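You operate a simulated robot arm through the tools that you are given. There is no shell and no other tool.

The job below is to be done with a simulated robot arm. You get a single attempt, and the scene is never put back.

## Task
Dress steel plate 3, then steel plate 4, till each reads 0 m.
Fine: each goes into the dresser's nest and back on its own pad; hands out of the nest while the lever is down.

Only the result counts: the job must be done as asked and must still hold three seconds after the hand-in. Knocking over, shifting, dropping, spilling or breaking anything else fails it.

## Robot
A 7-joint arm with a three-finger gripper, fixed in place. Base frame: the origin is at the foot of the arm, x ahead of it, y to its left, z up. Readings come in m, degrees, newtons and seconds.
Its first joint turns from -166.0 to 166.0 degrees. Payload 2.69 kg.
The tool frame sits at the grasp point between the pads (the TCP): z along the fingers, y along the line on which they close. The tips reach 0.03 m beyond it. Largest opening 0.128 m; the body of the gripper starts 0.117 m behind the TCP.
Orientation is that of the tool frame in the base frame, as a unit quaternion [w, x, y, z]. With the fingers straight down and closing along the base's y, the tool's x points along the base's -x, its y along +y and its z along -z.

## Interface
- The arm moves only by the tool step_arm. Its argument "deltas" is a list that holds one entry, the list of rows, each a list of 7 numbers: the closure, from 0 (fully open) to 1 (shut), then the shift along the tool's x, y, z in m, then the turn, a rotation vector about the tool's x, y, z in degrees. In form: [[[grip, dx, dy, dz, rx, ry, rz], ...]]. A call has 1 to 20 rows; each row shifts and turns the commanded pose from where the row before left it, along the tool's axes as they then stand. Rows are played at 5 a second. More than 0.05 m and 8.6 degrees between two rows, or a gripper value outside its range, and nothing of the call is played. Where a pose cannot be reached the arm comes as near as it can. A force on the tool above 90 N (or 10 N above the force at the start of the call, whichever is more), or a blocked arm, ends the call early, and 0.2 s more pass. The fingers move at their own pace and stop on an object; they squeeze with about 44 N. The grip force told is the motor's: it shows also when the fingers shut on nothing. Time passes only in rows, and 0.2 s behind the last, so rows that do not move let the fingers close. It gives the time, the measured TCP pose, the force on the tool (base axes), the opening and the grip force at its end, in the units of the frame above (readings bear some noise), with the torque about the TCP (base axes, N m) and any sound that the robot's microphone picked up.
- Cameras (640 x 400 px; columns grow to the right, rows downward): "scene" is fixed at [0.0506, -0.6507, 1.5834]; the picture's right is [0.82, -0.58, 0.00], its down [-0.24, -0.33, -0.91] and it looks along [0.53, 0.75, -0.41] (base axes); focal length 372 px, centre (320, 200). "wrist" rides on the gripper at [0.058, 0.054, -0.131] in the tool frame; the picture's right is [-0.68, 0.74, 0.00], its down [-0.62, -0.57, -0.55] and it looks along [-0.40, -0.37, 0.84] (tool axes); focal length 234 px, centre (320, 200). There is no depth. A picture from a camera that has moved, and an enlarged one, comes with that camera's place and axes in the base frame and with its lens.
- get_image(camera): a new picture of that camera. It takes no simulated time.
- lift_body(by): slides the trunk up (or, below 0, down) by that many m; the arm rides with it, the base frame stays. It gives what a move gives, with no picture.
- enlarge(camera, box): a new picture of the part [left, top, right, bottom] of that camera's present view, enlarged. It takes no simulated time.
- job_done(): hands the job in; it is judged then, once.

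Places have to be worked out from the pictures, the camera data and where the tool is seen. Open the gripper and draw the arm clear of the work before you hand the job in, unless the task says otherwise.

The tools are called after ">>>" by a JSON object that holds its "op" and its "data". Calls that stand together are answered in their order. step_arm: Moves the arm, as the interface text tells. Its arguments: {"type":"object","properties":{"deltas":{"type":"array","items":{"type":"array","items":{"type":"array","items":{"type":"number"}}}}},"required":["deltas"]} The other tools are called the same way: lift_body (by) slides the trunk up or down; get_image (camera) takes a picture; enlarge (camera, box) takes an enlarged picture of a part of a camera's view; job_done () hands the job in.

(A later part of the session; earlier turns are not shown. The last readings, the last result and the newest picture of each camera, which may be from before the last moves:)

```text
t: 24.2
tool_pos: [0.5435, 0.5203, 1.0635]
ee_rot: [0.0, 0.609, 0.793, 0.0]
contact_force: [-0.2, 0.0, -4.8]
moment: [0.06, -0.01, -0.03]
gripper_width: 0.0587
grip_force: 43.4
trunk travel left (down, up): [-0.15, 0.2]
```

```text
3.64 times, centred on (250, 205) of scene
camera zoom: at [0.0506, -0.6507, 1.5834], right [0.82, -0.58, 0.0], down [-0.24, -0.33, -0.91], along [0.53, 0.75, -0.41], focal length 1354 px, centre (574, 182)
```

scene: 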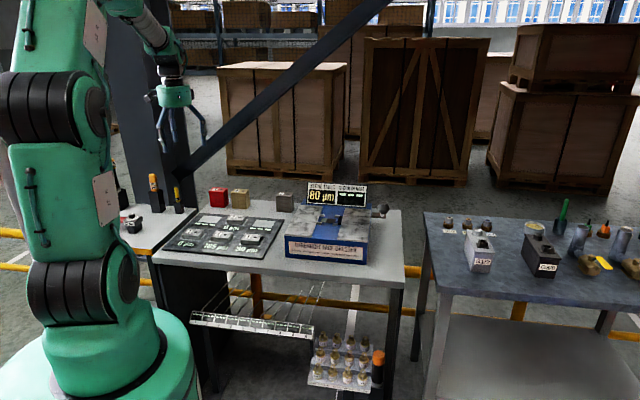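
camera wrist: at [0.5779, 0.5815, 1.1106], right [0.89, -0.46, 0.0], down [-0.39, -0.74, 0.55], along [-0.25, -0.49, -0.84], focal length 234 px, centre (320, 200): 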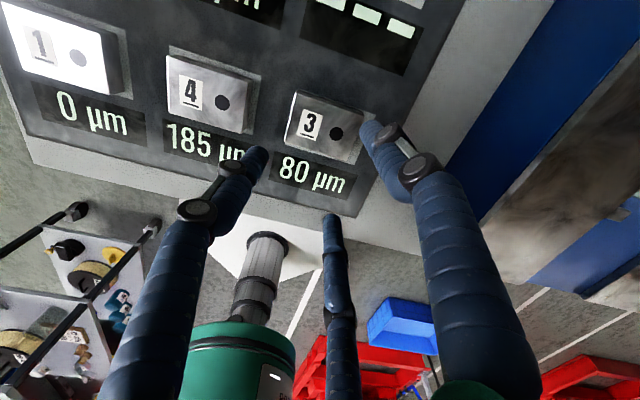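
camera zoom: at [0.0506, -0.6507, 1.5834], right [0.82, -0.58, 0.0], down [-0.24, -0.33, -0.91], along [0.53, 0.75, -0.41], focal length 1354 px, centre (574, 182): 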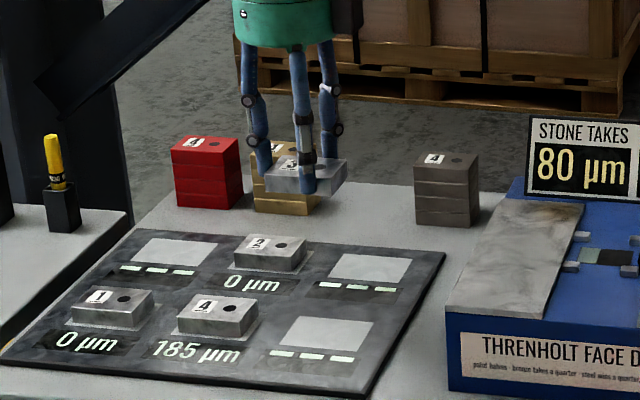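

Plate 3 is lifted cleanly (4.8 N). Its pad is now bare, so I'll measure the pad's exact position for the later return.

>>> {"op": "enlarge", "data": {"camera": "scene", "box": [225, 210, 305, 260]}}

>>> {"op": "get_image", "data": {"camera": "wrist"}}

```text
8.00 times, centred on (265, 235) of scene
camera zoom: at [0.0506, -0.6507, 1.5834], right [0.82, -0.58, 0.0], down [-0.24, -0.33, -0.91], along [0.53, 0.75, -0.41], focal length 2979 px, centre (760, -80)
```

zoom: 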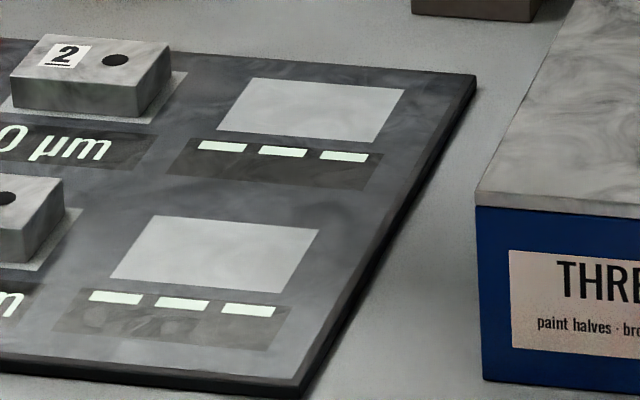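

```text
taken
camera wrist: at [0.5803, 0.5922, 1.1943], right [0.89, -0.46, 0.0], down [-0.39, -0.74, 0.55], along [-0.25, -0.49, -0.84], focal length 234 px, centre (320, 200)
```

wrist: 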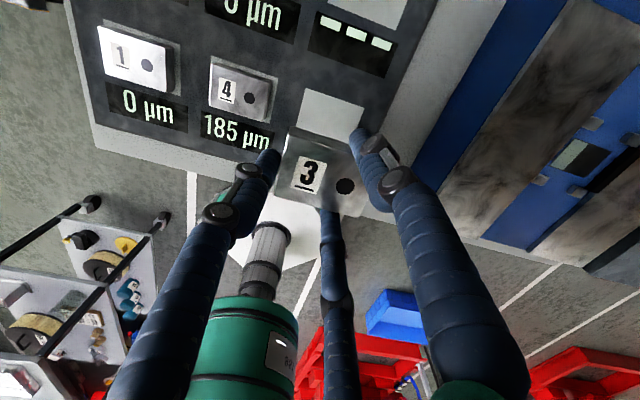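

Pad 3 measures about 0.085 × 0.060 centred near (0.552, 0.512). Now I'll carry plate 3 over to the nest at a safe height.

>>> {"op": "step_arm", "data": {"deltas": [[[0.7, -0.03157, 0.02877, 0, 0, 0, 0], [0.7, -0.03157, 0.02877, 0, 0, 0, 0], [0.7, -0.03157, 0.02877, 0, 0, 0, 0], [0.7, -0.03157, 0.02877, 0, 0, 0, 0], [0.7, -0.03157, 0.02877, 0, 0, 0, 0], [0.7, -0.03157, 0.02877, 0, 0, 0, 0], [0.7, -0.03157, 0.02877, 0, 0, 0, 0], [0.7, 0, 0, 0, 0, 0, 0], [0.7, 0, 0, 0, 0, 0, 0]]]}}

>>> {"op": "get_image", "data": {"camera": "wrist"}}

>>> {"op": "enlarge", "data": {"camera": "scene", "box": [270, 150, 400, 270]}}

```text
t: 26.2
tool_pos: [0.7934, 0.3611, 1.0647]
ee_rot: [-0.001, 0.609, 0.793, 0.0]
contact_force: [-0.1, 0.3, -5.6]
moment: [0.01, 0.03, 0.0]
gripper_width: 0.0588
grip_force: 43.7
trunk travel left (down, up): [-0.15, 0.2]
```

```text
taken
camera wrist: at [0.829, 0.4326, 1.1938], right [0.89, -0.46, 0.0], down [-0.39, -0.74, 0.55], along [-0.25, -0.49, -0.84], focal length 234 px, centre (320, 200)
```

wrist: 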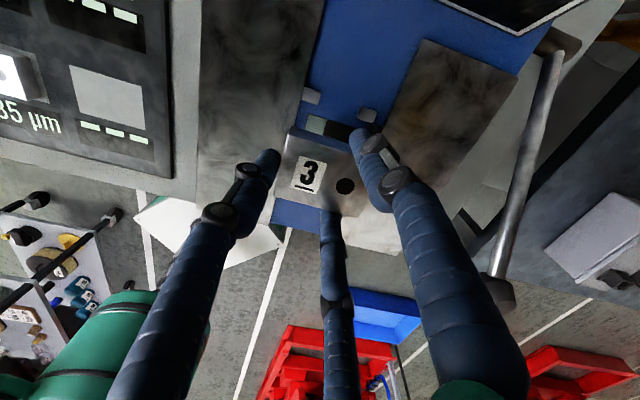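

```text
3.33 times, centred on (335, 210) of scene
camera zoom: at [0.0506, -0.6507, 1.5834], right [0.82, -0.58, 0.0], down [-0.24, -0.33, -0.91], along [0.53, 0.75, -0.41], focal length 1241 px, centre (270, 167)
```

zoom: 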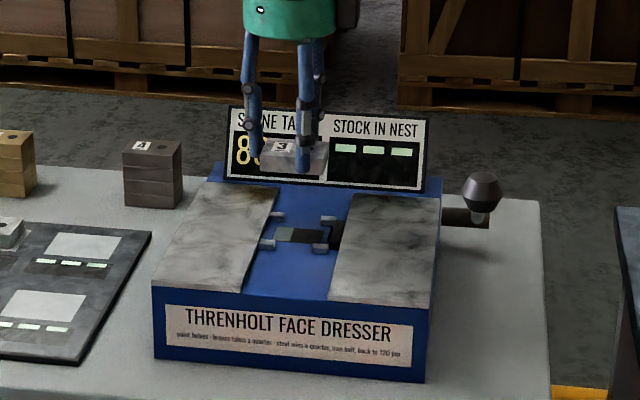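

The plate hangs over the nest area, ~3.5 mm off target by the camera pose. I'll correct and lower to about 2 cm over the nest, then check alignment against the posts.

>>> {"op": "step_arm", "data": {"deltas": [[[0.7, -0.0027, 0.0024, 0, 0, 0, 0], [0.7, 0, 0, 0.03, 0, 0, 0], [0.7, 0, 0, 0.03, 0, 0, 0], [0.7, 0, 0, 0, 0, 0, 0], [0.7, 0, 0, 0, 0, 0, 0]]]}}

>>> {"op": "enlarge", "data": {"camera": "wrist", "box": [220, 60, 440, 250]}}

>>> {"op": "enlarge", "data": {"camera": "scene", "box": [305, 190, 365, 235]}}

```text
t: 27.4
tool_pos: [0.7969, 0.3588, 1.0054]
ee_rot: [0.001, 0.609, 0.793, 0.0]
contact_force: [-0.2, -0.4, -3.9]
moment: [0.03, -0.02, 0.01]
gripper_width: 0.0587
grip_force: 44.1
trunk travel left (down, up): [-0.15, 0.2]
```

```text
2.11 times, centred on (330, 155) of wrist
camera zoom: at [0.8342, 0.4294, 1.1354], right [0.89, -0.46, 0.0], down [-0.39, -0.74, 0.55], along [-0.25, -0.49, -0.84], focal length 493 px, centre (299, 295)
```

zoom: 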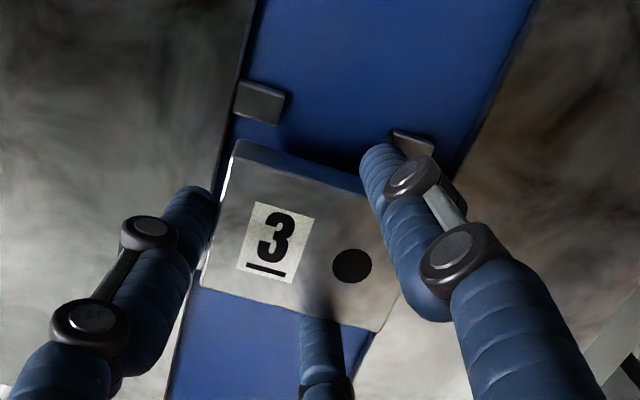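

```text
8.89 times, centred on (335, 212) of scene
camera zoom: at [0.0506, -0.6507, 1.5834], right [0.82, -0.58, 0.0], down [-0.24, -0.33, -0.91], along [0.53, 0.75, -0.41], focal length 3310 px, centre (187, 89)
```

zoom: 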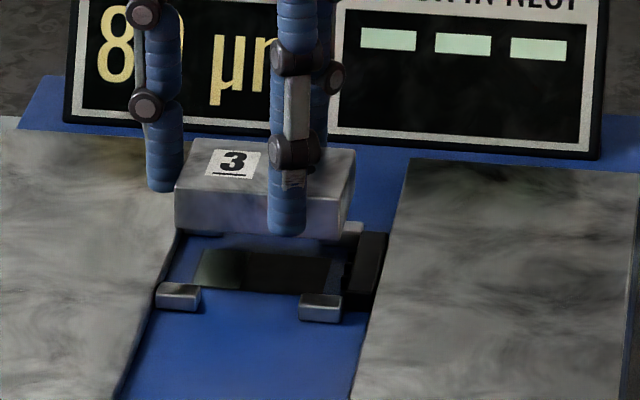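

The plate sits about 3 mm too far toward the comb (right). I'll correct 3 mm to the left and lower 18 mm, then check again.

>>> {"op": "step_arm", "data": {"deltas": [[[0.7, 0.0024, -0.0019, 0, 0, 0, 0], [0.7, 0, 0, 0.01, 0, 0, 0], [0.7, 0, 0, 0.008, 0, 0, 0], [0.7, 0, 0, 0, 0, 0, 0], [0.7, 0, 0, 0, 0, 0, 0]]]}}

>>> {"op": "enlarge", "data": {"camera": "wrist", "box": [220, 60, 440, 250]}}

>>> {"op": "enlarge", "data": {"camera": "scene", "box": [305, 195, 365, 240]}}

```text
t: 28.6
tool_pos: [0.7966, 0.3591, 0.9857]
ee_rot: [0.0, 0.609, 0.793, 0.0]
contact_force: [-0.5, -0.6, -4.9]
moment: [-0.01, -0.01, -0.01]
gripper_width: 0.0588
grip_force: 44.0
trunk travel left (down, up): [-0.15, 0.2]
```

```text
2.11 times, centred on (330, 155) of wrist
camera zoom: at [0.8329, 0.4302, 1.1158], right [0.89, -0.46, 0.0], down [-0.39, -0.74, 0.55], along [-0.25, -0.49, -0.84], focal length 493 px, centre (299, 295)
```

zoom: 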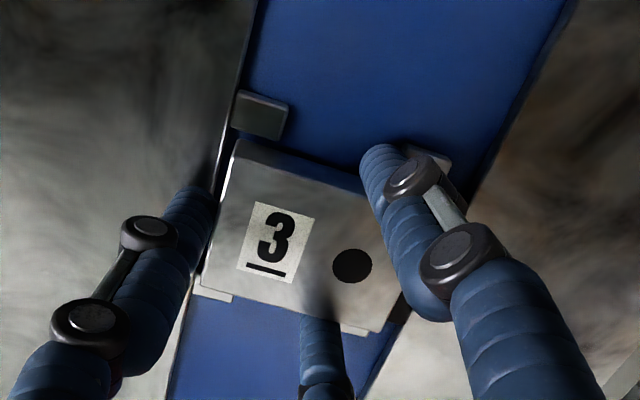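

```text
8.89 times, centred on (335, 218) of scene
camera zoom: at [0.0506, -0.6507, 1.5834], right [0.82, -0.58, 0.0], down [-0.24, -0.33, -0.91], along [0.53, 0.75, -0.41], focal length 3310 px, centre (187, 44)
```

zoom: 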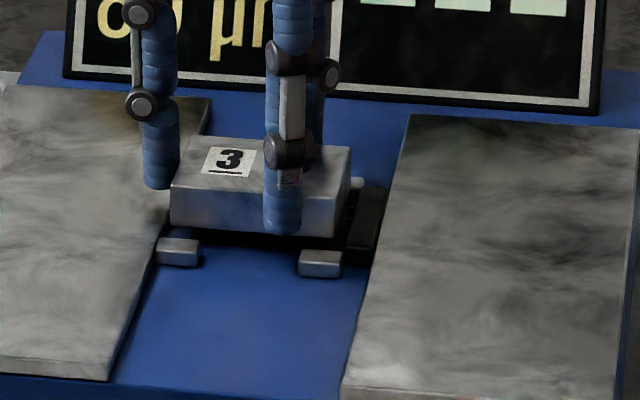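

Nearly aligned; another 1.7 mm to the left is due. I'll apply this and lower 7 mm, watching the force for touchdown.

>>> {"op": "step_arm", "data": {"deltas": [[[0.7, 0.0013, -0.0011, 0, 0, 0, 0], [0.7, 0, 0, 0.004, 0, 0, 0], [0.7, 0, 0, 0.003, 0, 0, 0], [0.7, 0, 0, 0, 0, 0, 0]]]}}

>>> {"op": "enlarge", "data": {"camera": "wrist", "box": [220, 60, 440, 250]}}

>>> {"op": "enlarge", "data": {"camera": "scene", "box": [310, 200, 360, 238]}}

```text
t: 29.6
tool_pos: [0.7945, 0.3607, 0.9781]
ee_rot: [0.0, 0.608, 0.794, 0.001]
contact_force: [0.6, 0.2, -5.1]
moment: [-0.01, 0.04, 0.03]
gripper_width: 0.0589
grip_force: 43.8
trunk travel left (down, up): [-0.15, 0.2]
```

```text
2.11 times, centred on (330, 155) of wrist
camera zoom: at [0.8316, 0.4316, 1.1081], right [0.89, -0.46, 0.0], down [-0.39, -0.74, 0.55], along [-0.25, -0.49, -0.84], focal length 493 px, centre (299, 295)
```

zoom: 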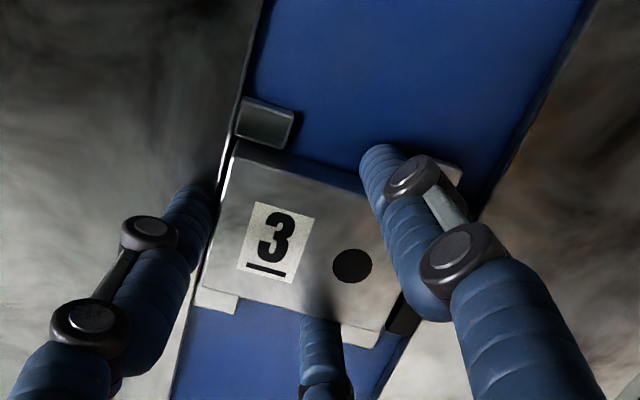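

```text
10.53 times, centred on (335, 219) of scene
camera zoom: at [0.0506, -0.6507, 1.5834], right [0.82, -0.58, 0.0], down [-0.24, -0.33, -0.91], along [0.53, 0.75, -0.41], focal length 3919 px, centre (162, 0)
```

zoom: 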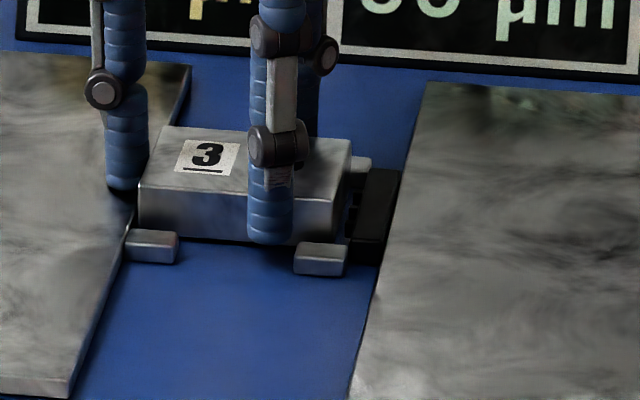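

The nest display now shows the stock, and the plate still hangs (−5 N), centred. I'll lower in 1.5 mm steps until it rests.

>>> {"op": "step_arm", "data": {"deltas": [[[0.7, 0, 0, 0.0015, 0, 0, 0], [0.7, 0, 0, 0, 0, 0, 0]]]}}

>>> {"op": "step_arm", "data": {"deltas": [[[0.7, 0, 0, 0.001, 0, 0, 0], [0.7, 0, 0, 0, 0, 0, 0]]]}}

```text
t: 30.2
tool_pos: [0.7944, 0.3611, 0.9771]
ee_rot: [0.0, 0.609, 0.793, 0.0]
contact_force: [1.0, 1.1, -2.3]
moment: [0.11, 0.1, -0.01]
gripper_width: 0.0588
grip_force: 43.4
trunk travel left (down, up): [-0.15, 0.2]
```

```text
t: 30.8
tool_pos: [0.7957, 0.3612, 0.9769]
ee_rot: [0.001, 0.609, 0.793, 0.0]
contact_force: [-2.4, 2.4, 5.5]
moment: [0.45, 0.41, -0.01]
gripper_width: 0.059
grip_force: 43.6
trunk travel left (down, up): [-0.15, 0.2]
```

Touchdown: the force flipped to +5.5 N, so the plate rests on the nest floor. I'll open gently and check before rising.

>>> {"op": "step_arm", "data": {"deltas": [[[0.53, 0, 0, 0, 0, 0, 0], [0.5, 0, 0, 0, 0, 0, 0], [0.45, 0, 0, 0, 0, 0, 0], [0.4, 0, 0, 0, 0, 0, 0], [0.4, 0, 0, 0, 0, 0, 0]]]}}

>>> {"op": "enlarge", "data": {"camera": "wrist", "box": [220, 60, 440, 250]}}

>>> {"op": "enlarge", "data": {"camera": "scene", "box": [310, 195, 360, 233]}}

```text
t: 32.0
tool_pos: [0.7955, 0.3596, 0.9763]
ee_rot: [0.0, 0.608, 0.794, 0.0]
contact_force: [-0.6, 0.6, -0.5]
moment: [0.0, -0.01, 0.0]
gripper_width: 0.0768
grip_force: 0.0
trunk travel left (down, up): [-0.15, 0.2]
```

```text
2.11 times, centred on (330, 155) of wrist
camera zoom: at [0.8315, 0.4307, 1.106], right [0.89, -0.46, 0.0], down [-0.39, -0.74, 0.55], along [-0.25, -0.49, -0.84], focal length 493 px, centre (299, 295)
```

zoom: 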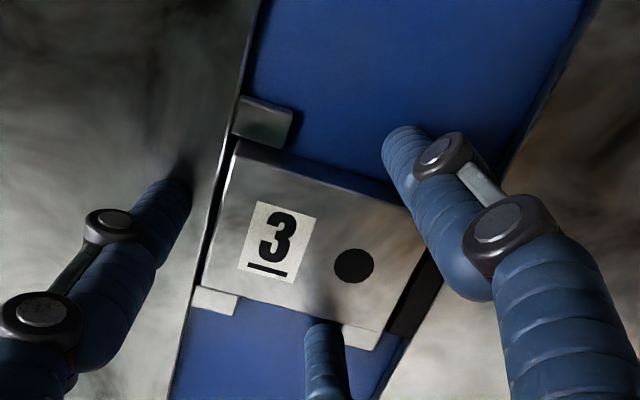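

```text
10.53 times, centred on (335, 214) of scene
camera zoom: at [0.0506, -0.6507, 1.5834], right [0.82, -0.58, 0.0], down [-0.24, -0.33, -0.91], along [0.53, 0.75, -0.41], focal length 3919 px, centre (162, 53)
```

zoom: 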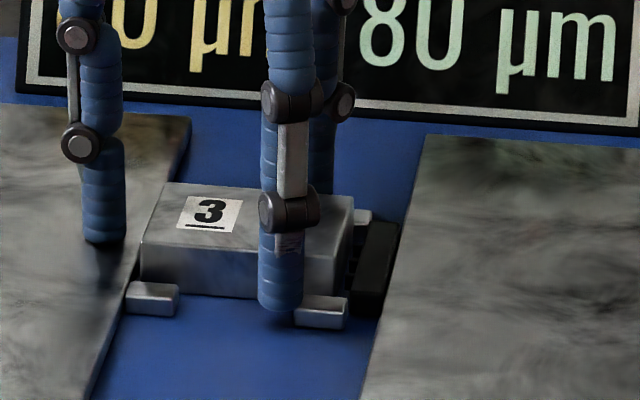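

Plate 3 sits squarely in the nest and both displays read 80 µm. I'll rise clear and look at the lever before pressing it.

>>> {"op": "step_arm", "data": {"deltas": [[[0.4, 0, 0, -0.02, 0, 0, 0], [0.4, 0, 0, -0.04, 0, 0, 0], [0.4, 0, 0, -0.045, 0, 0, 0], [0.4, 0, 0, -0.045, 0, 0, 0], [0.7, 0, 0, 0, 0, 0, 0], [1.0, 0, 0, 0, 0, 0, 0], [1.0, 0, 0, 0, 0, 0, 0]]]}}

>>> {"op": "get_image", "data": {"camera": "wrist"}}

>>> {"op": "enlarge", "data": {"camera": "scene", "box": [270, 170, 410, 270]}}

>>> {"op": "enlarge", "data": {"camera": "scene", "box": [360, 195, 400, 225]}}

```text
t: 33.6
tool_pos: [0.799, 0.3602, 1.1277]
ee_rot: [-0.001, 0.609, 0.793, 0.0]
contact_force: [0.1, -0.2, 0.1]
moment: [0.02, 0.0, 0.0]
gripper_width: 0.0019
grip_force: 31.9
trunk travel left (down, up): [-0.15, 0.2]
```

```text
taken
camera wrist: at [0.8347, 0.4306, 1.2575], right [0.89, -0.46, 0.0], down [-0.39, -0.74, 0.55], along [-0.25, -0.49, -0.84], focal length 234 px, centre (320, 200)
```

wrist: 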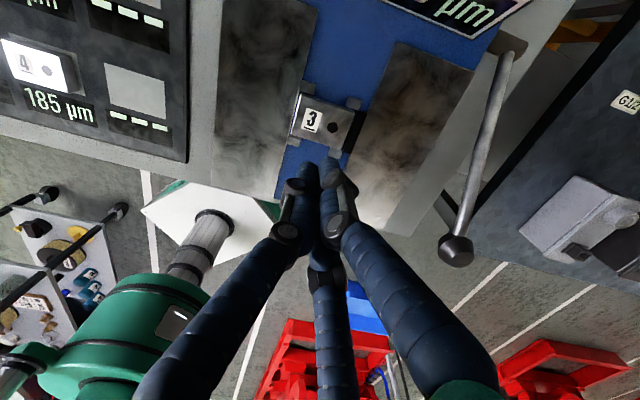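

```text
4.00 times, centred on (340, 220) of scene
camera zoom: at [0.0506, -0.6507, 1.5834], right [0.82, -0.58, 0.0], down [-0.24, -0.33, -0.91], along [0.53, 0.75, -0.41], focal length 1489 px, centre (240, 120)
```

zoom: 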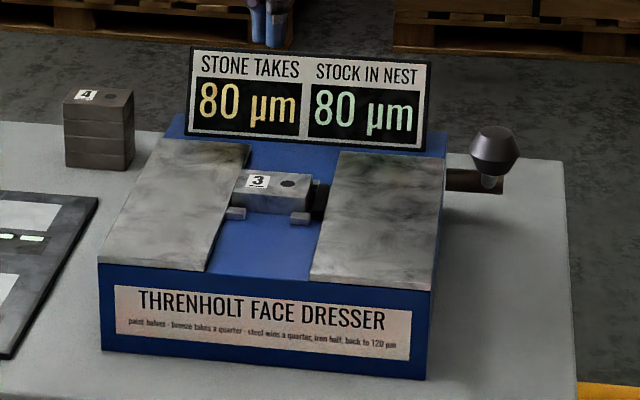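

```text
13.33 times, centred on (380, 210) of scene
camera zoom: at [0.0506, -0.6507, 1.5834], right [0.82, -0.58, 0.0], down [-0.24, -0.33, -0.91], along [0.53, 0.75, -0.41], focal length 4964 px, centre (-480, 67)
```

zoom: 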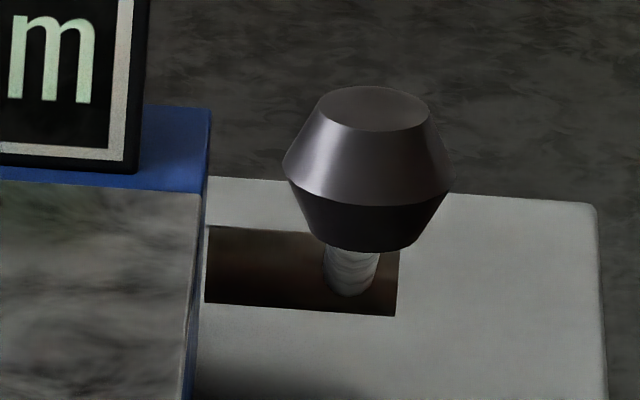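

The stock reads 80 µm and the stone takes 80 µm, so one stroke suits plate 3. The knob is at (0.888, 0.159), its flat top at z≈1.057; I'll move the closed fingers above it.

>>> {"op": "step_arm", "data": {"deltas": [[[1.0, -0.04364, 0.00708, 0, 0, 0, 0], [1.0, -0.04364, 0.00708, 0, 0, 0, 0], [1.0, -0.04364, 0.00708, 0, 0, 0, 0], [1.0, -0.04364, 0.00708, 0, 0, 0, 0], [1.0, -0.04364, 0.00708, 0, 0, 0, 0], [1.0, 0, 0, 0.01, 0, 0, 0], [1.0, 0, 0, 0, 0, 0, 0]]]}}

>>> {"op": "get_image", "data": {"camera": "wrist"}}

>>> {"op": "enlarge", "data": {"camera": "scene", "box": [340, 150, 420, 230]}}

```text
t: 35.2
tool_pos: [0.888, 0.1587, 1.1175]
ee_rot: [0.0, 0.609, 0.794, 0.0]
contact_force: [-0.2, 0.5, -0.8]
moment: [0.0, 0.0, 0.01]
gripper_width: 0.0023
grip_force: 31.2
trunk travel left (down, up): [-0.15, 0.2]
```

```text
taken
camera wrist: at [0.9246, 0.2298, 1.2474], right [0.89, -0.46, 0.0], down [-0.39, -0.74, 0.55], along [-0.25, -0.49, -0.84], focal length 234 px, centre (320, 200)
```

wrist: 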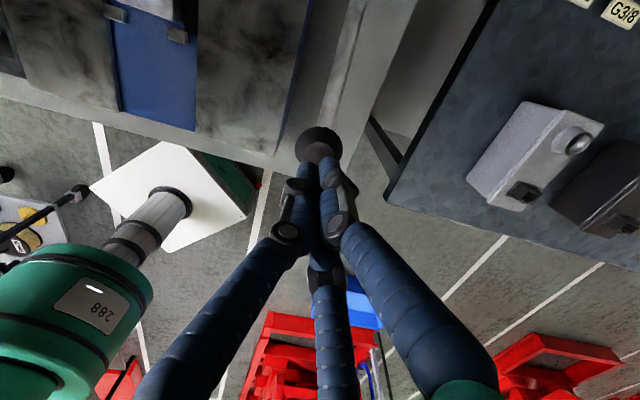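

```text
5.00 times, centred on (380, 190) of scene
camera zoom: at [0.0506, -0.6507, 1.5834], right [0.82, -0.58, 0.0], down [-0.24, -0.33, -0.91], along [0.53, 0.75, -0.41], focal length 1862 px, centre (20, 250)
```

zoom: 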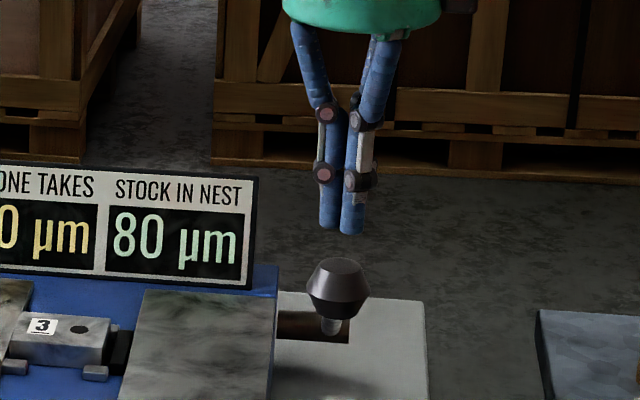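

The closed fingertips are ~3 cm directly above the knob. I'll come down to just touch it.

>>> {"op": "step_arm", "data": {"deltas": [[[1.0, 0, 0, 0.015, 0, 0, 0], [1.0, 0, 0, 0.012, 0, 0, 0], [1.0, 0, 0, 0.004, 0, 0, 0], [1.0, 0, 0, 0.0, 0, 0, 0]]]}}

>>> {"op": "enlarge", "data": {"camera": "scene", "box": [350, 160, 410, 230]}}

```text
t: 36.2
tool_pos: [0.8868, 0.159, 1.0859]
ee_rot: [0.0, 0.609, 0.794, 0.0]
contact_force: [-0.4, -0.6, 3.0]
moment: [-0.03, 0.01, -0.03]
gripper_width: 0.0019
grip_force: 31.4
trunk travel left (down, up): [-0.15, 0.2]
```

```text
5.71 times, centred on (380, 195) of scene
camera zoom: at [0.0506, -0.6507, 1.5834], right [0.82, -0.58, 0.0], down [-0.24, -0.33, -0.91], along [0.53, 0.75, -0.41], focal length 2128 px, centre (-23, 229)
```

zoom: 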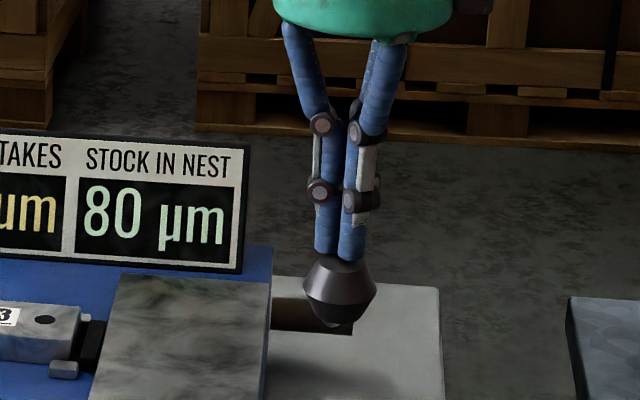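

Touching with 3 N. I'll now press the knob down along its arc (down and slightly toward the front), in small rows.

>>> {"op": "step_arm", "data": {"deltas": [[[1.0, -0.0026, -0.0045, 0.0096, 0, 0, 0], [1.0, -0.0026, -0.0045, 0.0096, 0, 0, 0], [1.0, -0.0022, -0.0038, 0.01, 0, 0, 0], [1.0, -0.0022, -0.0038, 0.01, 0, 0, 0]]]}}

>>> {"op": "enlarge", "data": {"camera": "scene", "box": [350, 160, 410, 230]}}

>>> {"op": "get_image", "data": {"camera": "wrist"}}

```text
t: 37.2
tool_pos: [0.8724, 0.1445, 1.0472]
ee_rot: [-0.001, 0.608, 0.794, 0.0]
contact_force: [1.1, 1.7, 3.5]
moment: [0.01, 0.0, 0.01]
gripper_width: 0.0021
grip_force: 31.2
trunk travel left (down, up): [-0.15, 0.2]
```

```text
5.71 times, centred on (380, 195) of scene
camera zoom: at [0.0506, -0.6507, 1.5834], right [0.82, -0.58, 0.0], down [-0.24, -0.33, -0.91], along [0.53, 0.75, -0.41], focal length 2128 px, centre (-23, 229)
```

zoom: 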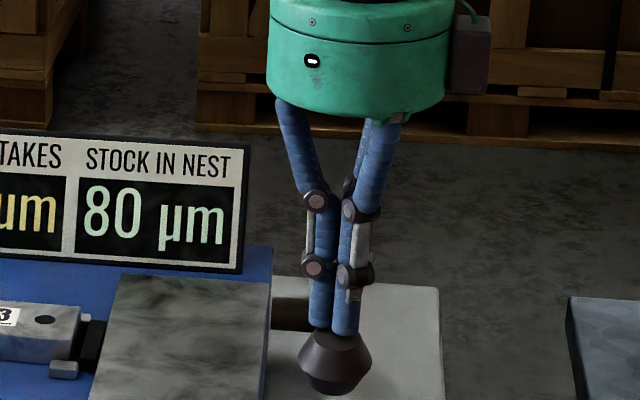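

```text
taken
camera wrist: at [0.909, 0.2158, 1.1769], right [0.89, -0.46, 0.0], down [-0.39, -0.74, 0.55], along [-0.25, -0.49, -0.84], focal length 234 px, centre (320, 200)
```

wrist: 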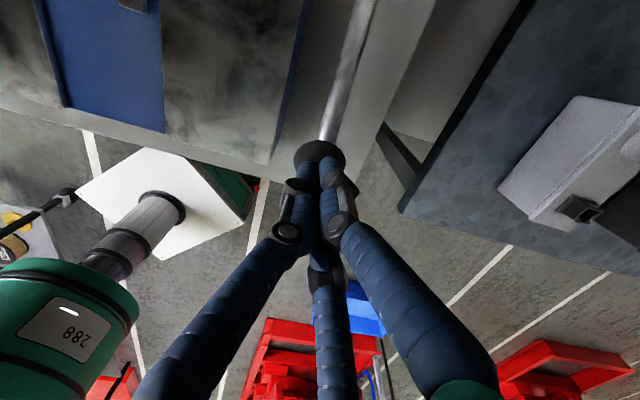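

The lever yields at ~4 N and follows the fingers. Continuing down the arc.

>>> {"op": "step_arm", "data": {"deltas": [[[1.0, -0.0018, -0.003, 0.0103, 0, 0, 0], [1.0, -0.0018, -0.003, 0.0103, 0, 0, 0], [1.0, -0.0013, -0.0022, 0.0106, 0, 0, 0], [1.0, -0.0013, -0.0022, 0.0106, 0, 0, 0]]]}}

>>> {"op": "enlarge", "data": {"camera": "scene", "box": [300, 170, 410, 250]}}

```text
t: 38.2
tool_pos: [0.8657, 0.1367, 1.0052]
ee_rot: [-0.001, 0.608, 0.794, 0.0]
contact_force: [-1.2, -0.3, 4.9]
moment: [-0.06, 0.05, -0.01]
gripper_width: 0.0061
grip_force: 31.1
trunk travel left (down, up): [-0.15, 0.2]
```

```text
5.00 times, centred on (355, 210) of scene
camera zoom: at [0.0506, -0.6507, 1.5834], right [0.82, -0.58, 0.0], down [-0.24, -0.33, -0.91], along [0.53, 0.75, -0.41], focal length 1862 px, centre (145, 150)
```

zoom: 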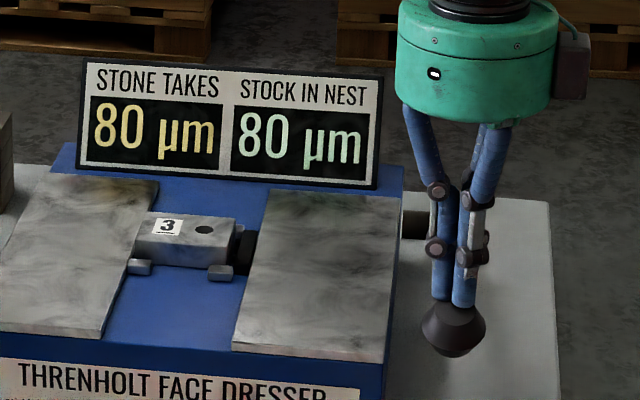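

Display still 80/80; the lever is not fully down yet. Continuing.

>>> {"op": "step_arm", "data": {"deltas": [[[1.0, -0.0008, -0.0014, 0.0108, 0, 0, 0], [1.0, -0.0008, -0.0014, 0.0108, 0, 0, 0], [1.0, -0.0003, -0.0006, 0.0109, 0, 0, 0]]]}}

>>> {"op": "enlarge", "data": {"camera": "scene", "box": [300, 170, 410, 250]}}

```text
t: 39.0
tool_pos: [0.8626, 0.136, 0.9729]
ee_rot: [0.0, 0.609, 0.793, 0.0]
contact_force: [-0.9, 0.3, 5.3]
moment: [0.01, -0.01, 0.1]
gripper_width: 0.0019
grip_force: 31.3
trunk travel left (down, up): [-0.15, 0.2]
```

```text
5.00 times, centred on (355, 210) of scene
camera zoom: at [0.0506, -0.6507, 1.5834], right [0.82, -0.58, 0.0], down [-0.24, -0.33, -0.91], along [0.53, 0.75, -0.41], focal length 1862 px, centre (145, 150)
```

zoom: 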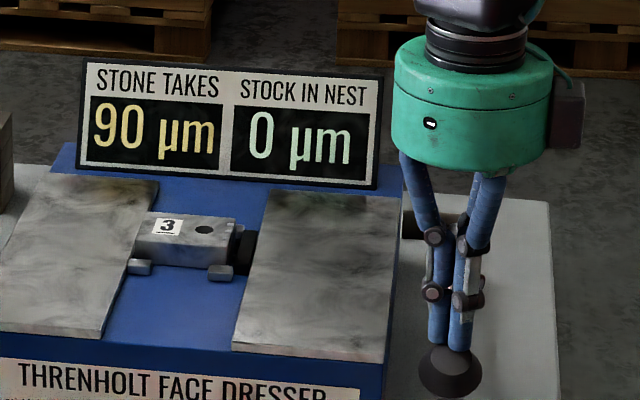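

The stroke took: stock reads 0 µm and the stone now takes 90 µm. I'll ease back up along the arc and see whether the lever returns by itself.

>>> {"op": "step_arm", "data": {"deltas": [[[1.0, 0.0003, 0.0006, -0.0109, 0, 0, 0], [1.0, 0.0008, 0.0014, -0.0108, 0, 0, 0], [1.0, 0.0008, 0.0014, -0.0108, 0, 0, 0], [1.0, 0.0013, 0.0022, -0.0106, 0, 0, 0], [1.0, 0.0013, 0.0022, -0.0106, 0, 0, 0], [1.0, 0.0018, 0.003, -0.0103, 0, 0, 0], [1.0, 0.0018, 0.003, -0.0103, 0, 0, 0], [1.0, 0.0022, 0.0038, -0.01, 0, 0, 0], [1.0, 0.0022, 0.0038, -0.01, 0, 0, 0], [1.0, 0.0026, 0.0045, -0.0096, 0, 0, 0], [1.0, 0.0026, 0.0045, -0.0096, 0, 0, 0], [1.0, 0, 0, -0.015, 0, 0, 0], [1.0, 0, 0, -0.03, 0, 0, 0], [1.0, 0, 0, 0, 0, 0, 0]]]}}

>>> {"op": "enlarge", "data": {"camera": "scene", "box": [280, 150, 420, 250]}}

>>> {"op": "get_image", "data": {"camera": "wrist"}}

```text
t: 42.0
tool_pos: [0.8875, 0.1574, 1.1307]
ee_rot: [0.0, 0.609, 0.793, 0.0]
contact_force: [-0.4, -0.1, 0.2]
moment: [0.04, -0.02, 0.02]
gripper_width: 0.0023
grip_force: 31.4
trunk travel left (down, up): [-0.15, 0.2]
```

```text
4.00 times, centred on (350, 200) of scene
camera zoom: at [0.0506, -0.6507, 1.5834], right [0.82, -0.58, 0.0], down [-0.24, -0.33, -0.91], along [0.53, 0.75, -0.41], focal length 1489 px, centre (200, 200)
```

zoom: 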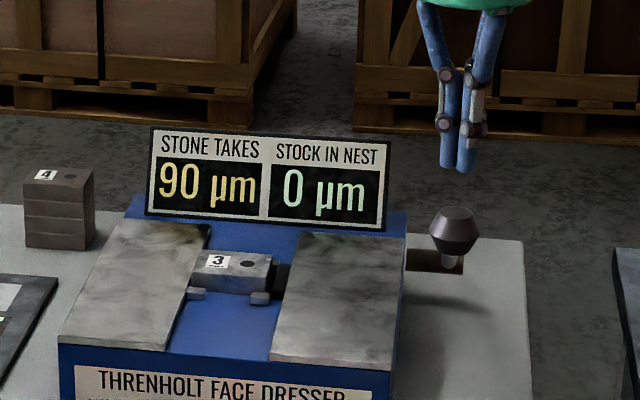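

```text
taken
camera wrist: at [0.9233, 0.2291, 1.2613], right [0.89, -0.46, 0.0], down [-0.39, -0.74, 0.55], along [-0.25, -0.49, -0.84], focal length 234 px, centre (320, 200)
```

wrist: 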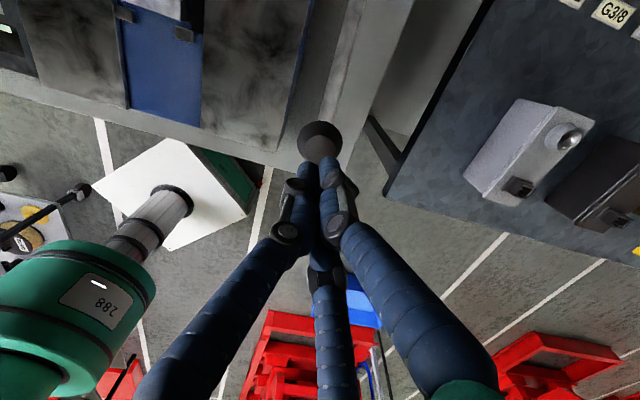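

The lever sprang back up; stone at 90 µm, stock 0 µm. I'll go back above the nest with the gripper at 0.077 m to collect plate 3.

>>> {"op": "step_arm", "data": {"deltas": [[[1.0, 0.04368, -0.00734, 0, 0, 0, 0], [0.8, 0.04368, -0.00734, 0, 0, 0, 0], [0.4, 0.04368, -0.00734, 0, 0, 0, 0], [0.4, 0.04368, -0.00734, 0, 0, 0, 0], [0.4, 0.04368, -0.00734, 0, 0, 0, 0], [0.4, 0, 0, 0.04, 0, 0, 0], [0.4, 0, 0, 0.04, 0, 0, 0], [0.4, 0, 0, 0, 0, 0, 0], [0.4, 0, 0, 0, 0, 0, 0]]]}}

>>> {"op": "enlarge", "data": {"camera": "wrist", "box": [220, 60, 440, 250]}}

>>> {"op": "enlarge", "data": {"camera": "scene", "box": [305, 190, 365, 235]}}

```text
t: 44.0
tool_pos: [0.7966, 0.3618, 1.0508]
ee_rot: [-0.001, 0.608, 0.794, 0.0]
contact_force: [0.3, 1.1, 0.3]
moment: [0.0, -0.03, -0.02]
gripper_width: 0.0768
grip_force: 0.0
trunk travel left (down, up): [-0.15, 0.2]
```

```text
2.11 times, centred on (330, 155) of wrist
camera zoom: at [0.8325, 0.4316, 1.1802], right [0.89, -0.46, 0.0], down [-0.39, -0.74, 0.55], along [-0.25, -0.49, -0.84], focal length 493 px, centre (299, 295)
```

zoom: 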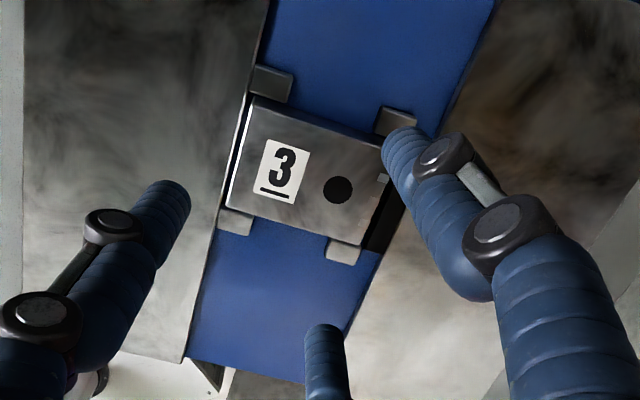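

```text
8.89 times, centred on (335, 212) of scene
camera zoom: at [0.0506, -0.6507, 1.5834], right [0.82, -0.58, 0.0], down [-0.24, -0.33, -0.91], along [0.53, 0.75, -0.41], focal length 3310 px, centre (187, 89)
```

zoom: 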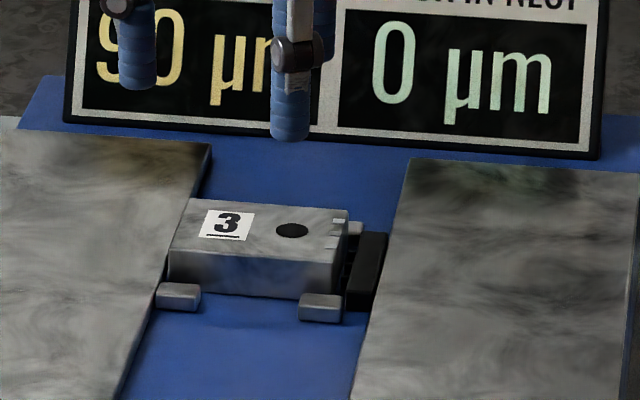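

Plate 3 is visible, unchanged in the nest, and the hand is aligned within 1 mm. I'll descend to the same height as on release.

>>> {"op": "step_arm", "data": {"deltas": [[[0.4, 0, 0, 0.03, 0, 0, 0], [0.4, 0, 0, 0.03, 0, 0, 0], [0.4, 0, 0, 0.012, 0, 0, 0], [0.4, 0, 0, 0, 0, 0, 0], [0.4, 0, 0, 0, 0, 0, 0]]]}}

>>> {"op": "enlarge", "data": {"camera": "wrist", "box": [220, 60, 440, 250]}}

>>> {"op": "enlarge", "data": {"camera": "scene", "box": [310, 195, 360, 233]}}

```text
t: 45.2
tool_pos: [0.7969, 0.3605, 0.979]
ee_rot: [0.0, 0.608, 0.794, 0.0]
contact_force: [-0.4, -0.7, 0.3]
moment: [-0.02, -0.04, 0.04]
gripper_width: 0.0768
grip_force: 0.1
trunk travel left (down, up): [-0.15, 0.2]
```

```text
2.11 times, centred on (330, 155) of wrist
camera zoom: at [0.8331, 0.4324, 1.1086], right [0.89, -0.46, 0.0], down [-0.39, -0.74, 0.55], along [-0.25, -0.49, -0.84], focal length 493 px, centre (299, 295)
```

zoom: 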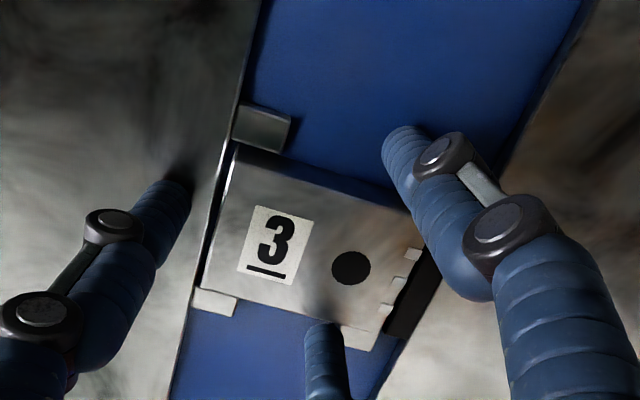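

```text
10.53 times, centred on (335, 214) of scene
camera zoom: at [0.0506, -0.6507, 1.5834], right [0.82, -0.58, 0.0], down [-0.24, -0.33, -0.91], along [0.53, 0.75, -0.41], focal length 3919 px, centre (162, 53)
```

zoom: 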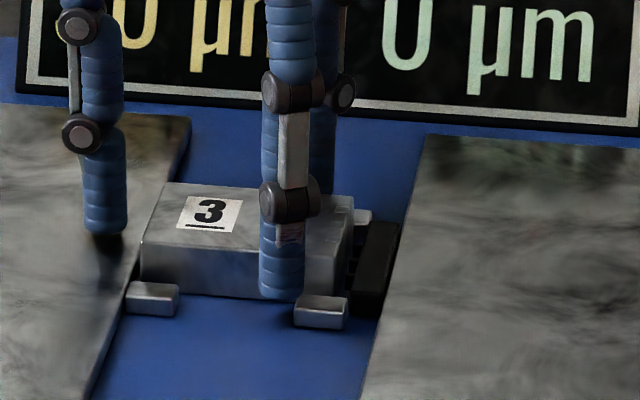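

Slightly high and 2.5 mm too far back; correct both and close on the plate.

>>> {"op": "step_arm", "data": {"deltas": [[[0.4, -0.0013, -0.0022, 0, 0, 0, 0], [0.4, 0, 0, 0.0018, 0, 0, 0], [0.4, 0, 0, 0, 0, 0, 0], [0.45, 0, 0, 0, 0, 0, 0], [0.5, 0, 0, 0, 0, 0, 0], [0.54, 0, 0, 0, 0, 0, 0], [0.6, 0, 0, 0, 0, 0, 0], [0.7, 0, 0, 0, 0, 0, 0], [0.7, 0, 0, 0, 0, 0, 0]]]}}

>>> {"op": "enlarge", "data": {"camera": "wrist", "box": [220, 60, 440, 250]}}

>>> {"op": "enlarge", "data": {"camera": "scene", "box": [310, 195, 360, 233]}}

```text
t: 47.2
tool_pos: [0.7952, 0.3593, 0.9776]
ee_rot: [0.001, 0.608, 0.794, 0.001]
contact_force: [2.8, 3.8, 9.3]
moment: [0.36, 0.28, -0.11]
gripper_width: 0.059
grip_force: 43.7
trunk travel left (down, up): [-0.15, 0.2]
```

```text
2.11 times, centred on (330, 155) of wrist
camera zoom: at [0.8298, 0.43, 1.1077], right [0.89, -0.46, 0.0], down [-0.39, -0.74, 0.55], along [-0.25, -0.49, -0.84], focal length 493 px, centre (299, 295)
```

zoom: 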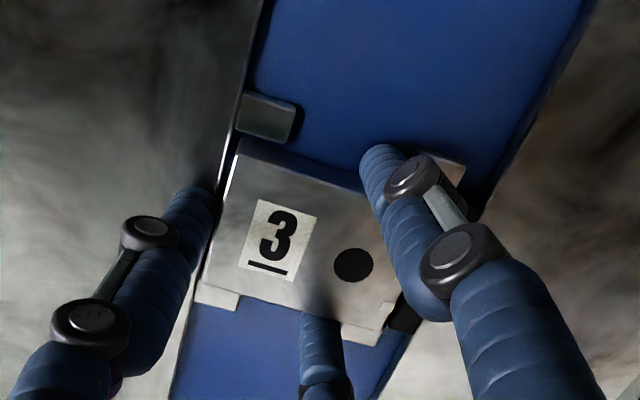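

```text
10.53 times, centred on (335, 214) of scene
camera zoom: at [0.0506, -0.6507, 1.5834], right [0.82, -0.58, 0.0], down [-0.24, -0.33, -0.91], along [0.53, 0.75, -0.41], focal length 3919 px, centre (162, 53)
```

zoom: 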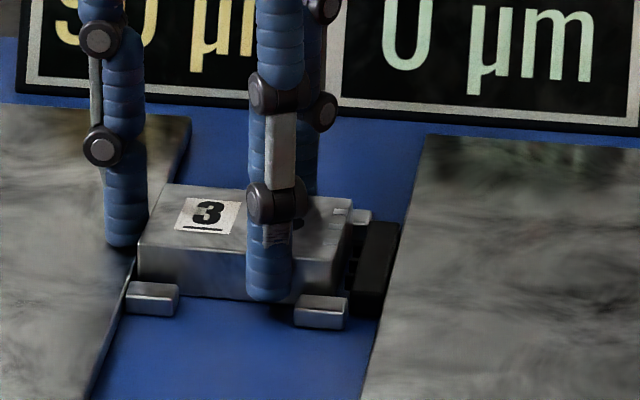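

Gripped again at 0.059 m. Lifting slowly and checking.

>>> {"op": "step_arm", "data": {"deltas": [[[0.7, 0, 0, -0.006, 0, 0, 0], [0.7, 0, 0, -0.01, 0, 0, 0], [0.7, 0, 0, -0.02, 0, 0, 0], [0.7, 0, 0, -0.03, 0, 0, 0], [0.7, 0, 0, -0.03, 0, 0, 0], [0.7, 0, 0, 0, 0, 0, 0]]]}}

>>> {"op": "enlarge", "data": {"camera": "wrist", "box": [220, 60, 440, 250]}}

>>> {"op": "enlarge", "data": {"camera": "scene", "box": [270, 150, 410, 250]}}

```text
t: 48.6
tool_pos: [0.7943, 0.3596, 1.0747]
ee_rot: [0.0, 0.609, 0.793, 0.0]
contact_force: [-0.7, -1.0, -5.7]
moment: [0.05, 0.02, 0.02]
gripper_width: 0.0587
grip_force: 44.1
trunk travel left (down, up): [-0.15, 0.2]
```

```text
2.11 times, centred on (330, 155) of wrist
camera zoom: at [0.8309, 0.4302, 1.204], right [0.89, -0.46, 0.0], down [-0.39, -0.74, 0.55], along [-0.25, -0.49, -0.84], focal length 493 px, centre (299, 295)
```

zoom: 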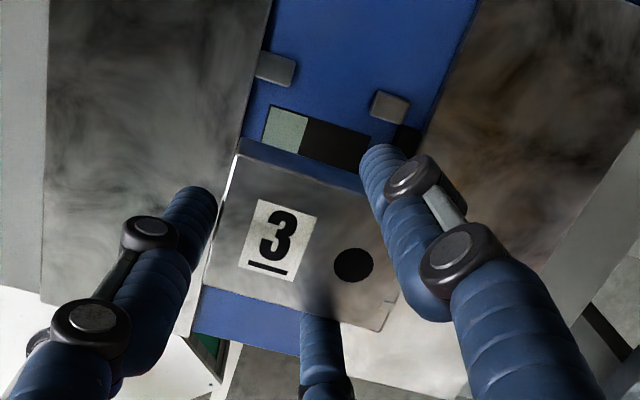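

```text
4.00 times, centred on (340, 200) of scene
camera zoom: at [0.0506, -0.6507, 1.5834], right [0.82, -0.58, 0.0], down [-0.24, -0.33, -0.91], along [0.53, 0.75, -0.41], focal length 1489 px, centre (240, 200)
```

zoom: 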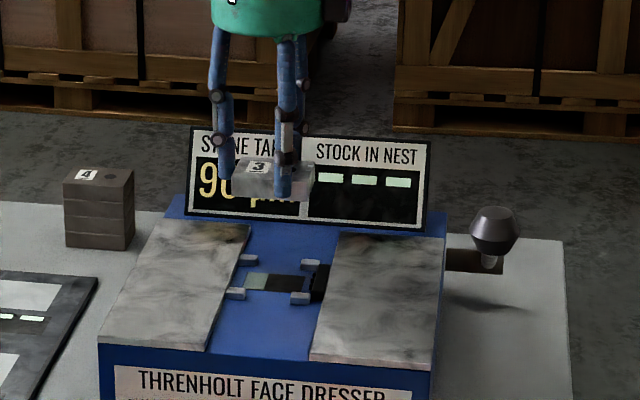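

Plate 3 is held and out of the nest. Now carrying it back over its own pad.

>>> {"op": "step_arm", "data": {"deltas": [[[0.7, 0.0307, -0.02823, 0, 0, 0, 0], [0.7, 0.0307, -0.02823, 0, 0, 0, 0], [0.7, 0.0307, -0.02823, 0, 0, 0, 0], [0.7, 0.0307, -0.02823, 0, 0, 0, 0], [0.7, 0.0307, -0.02823, 0, 0, 0, 0], [0.7, 0.0307, -0.02823, 0, 0, 0, 0], [0.7, 0.0307, -0.02823, 0, 0, 0, 0], [0.7, 0, 0, 0.04, 0, 0, 0], [0.7, 0, 0, 0.04, 0, 0, 0], [0.7, 0, 0, 0.04, 0, 0, 0], [0.7, 0, 0, 0, 0, 0, 0], [0.7, 0, 0, 0, 0, 0, 0]]]}}

>>> {"op": "enlarge", "data": {"camera": "wrist", "box": [220, 60, 440, 250]}}

>>> {"op": "enlarge", "data": {"camera": "scene", "box": [220, 190, 300, 250]}}

```text
t: 51.2
tool_pos: [0.5474, 0.5135, 0.9538]
ee_rot: [0.0, 0.609, 0.793, 0.0]
contact_force: [0.4, 0.4, -4.8]
moment: [0.01, 0.0, -0.01]
gripper_width: 0.059
grip_force: 43.6
trunk travel left (down, up): [-0.15, 0.2]
```

```text
2.11 times, centred on (330, 155) of wrist
camera zoom: at [0.5835, 0.5843, 1.0836], right [0.89, -0.46, 0.0], down [-0.39, -0.74, 0.55], along [-0.25, -0.49, -0.84], focal length 493 px, centre (299, 295)
```

zoom: 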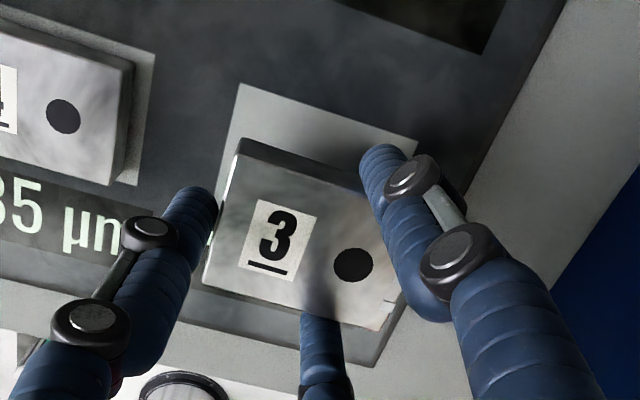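

```text
6.67 times, centred on (260, 220) of scene
camera zoom: at [0.0506, -0.6507, 1.5834], right [0.82, -0.58, 0.0], down [-0.24, -0.33, -0.91], along [0.53, 0.75, -0.41], focal length 2482 px, centre (720, 67)
```

zoom: 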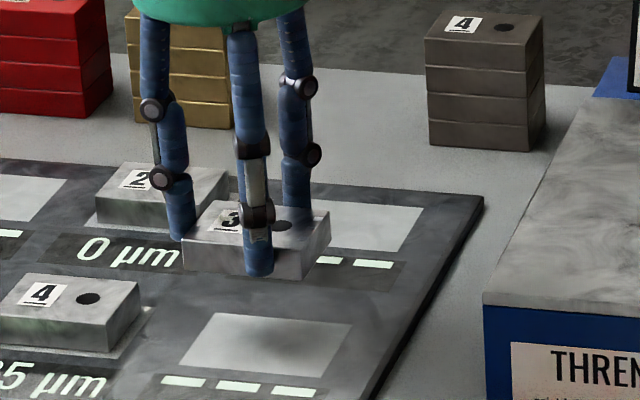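

The pad's back corners give its centre as (0.551, 0.510); the plate is centred within ~1 mm. I'll lower to a few mm above the pad and check.

>>> {"op": "step_arm", "data": {"deltas": [[[0.7, 0.0009, 0.0005, 0.02, 0, 0, 0], [0.7, 0, 0, 0.02, 0, 0, 0], [0.7, 0, 0, 0.01, 0, 0, 0], [0.7, 0, 0, 0.003, 0, 0, 0], [0.7, 0, 0, 0, 0, 0, 0], [0.7, 0, 0, 0, 0, 0, 0]]]}}

>>> {"op": "enlarge", "data": {"camera": "wrist", "box": [220, 60, 440, 250]}}

>>> {"op": "enlarge", "data": {"camera": "scene", "box": [225, 205, 285, 250]}}

```text
t: 52.6
tool_pos: [0.5467, 0.5142, 0.8989]
ee_rot: [0.0, 0.609, 0.793, 0.0]
contact_force: [-0.3, -0.3, -5.2]
moment: [0.0, 0.04, 0.01]
gripper_width: 0.0587
grip_force: 44.2
trunk travel left (down, up): [-0.15, 0.2]
```

```text
2.11 times, centred on (330, 155) of wrist
camera zoom: at [0.583, 0.5848, 1.0289], right [0.89, -0.46, 0.0], down [-0.39, -0.74, 0.55], along [-0.25, -0.49, -0.84], focal length 493 px, centre (299, 295)
```

zoom: 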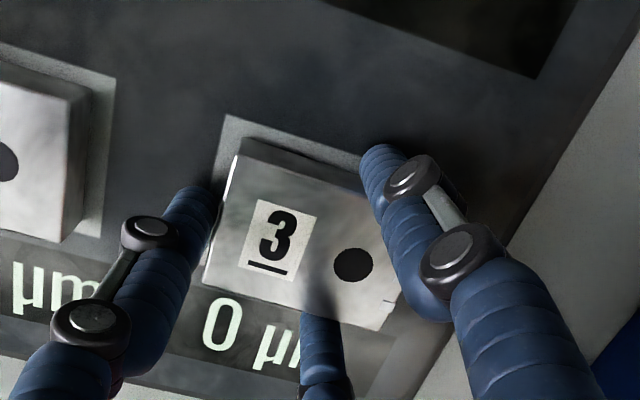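

```text
8.89 times, centred on (255, 228) of scene
camera zoom: at [0.0506, -0.6507, 1.5834], right [0.82, -0.58, 0.0], down [-0.24, -0.33, -0.91], along [0.53, 0.75, -0.41], focal length 3310 px, centre (898, -44)
```

zoom: 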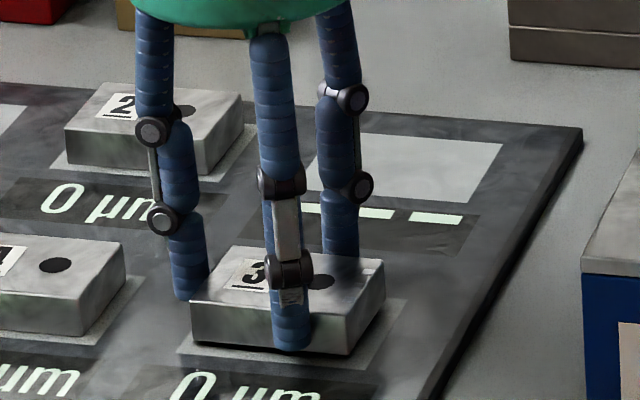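

Well centred, and the pad already reads 0 µm. Lowering the last few millimetres until it bears.

>>> {"op": "step_arm", "data": {"deltas": [[[0.7, 0, 0, 0.002, 0, 0, 0], [0.7, 0, 0, 0, 0, 0, 0]]]}}

>>> {"op": "step_arm", "data": {"deltas": [[[0.7, 0, 0, 0.001, 0, 0, 0], [0.7, 0, 0, 0, 0, 0, 0]]]}}

```text
t: 53.2
tool_pos: [0.5461, 0.5142, 0.897]
ee_rot: [0.0, 0.609, 0.793, 0.001]
contact_force: [0.3, 0.4, -4.5]
moment: [0.04, 0.01, -0.01]
gripper_width: 0.0587
grip_force: 44.0
trunk travel left (down, up): [-0.15, 0.2]
```

```text
t: 53.8
tool_pos: [0.5458, 0.5149, 0.897]
ee_rot: [0.0, 0.609, 0.793, 0.0]
contact_force: [-0.2, -0.6, -5.1]
moment: [0.03, 0.01, 0.01]
gripper_width: 0.059
grip_force: 44.0
trunk travel left (down, up): [-0.15, 0.2]
```

Still hanging (−5 N); another 1.5 mm down.

>>> {"op": "step_arm", "data": {"deltas": [[[0.7, 0, 0, 0.0015, 0, 0, 0], [0.7, 0, 0, 0, 0, 0, 0]]]}}

>>> {"op": "step_arm", "data": {"deltas": [[[0.7, 0, 0, 0.001, 0, 0, 0], [0.7, 0, 0, 0, 0, 0, 0]]]}}

```text
t: 54.4
tool_pos: [0.5478, 0.5144, 0.8965]
ee_rot: [0.0, 0.609, 0.793, 0.0]
contact_force: [-2.3, -1.5, 3.9]
moment: [0.05, 0.27, -0.01]
gripper_width: 0.0588
grip_force: 43.6
trunk travel left (down, up): [-0.15, 0.2]
```

```text
t: 55.0
tool_pos: [0.5482, 0.5143, 0.8953]
ee_rot: [0.001, 0.609, 0.793, 0.001]
contact_force: [1.8, -6.9, 14.0]
moment: [-0.51, -0.04, 0.03]
gripper_width: 0.0585
grip_force: 43.5
trunk travel left (down, up): [-0.15, 0.2]
```

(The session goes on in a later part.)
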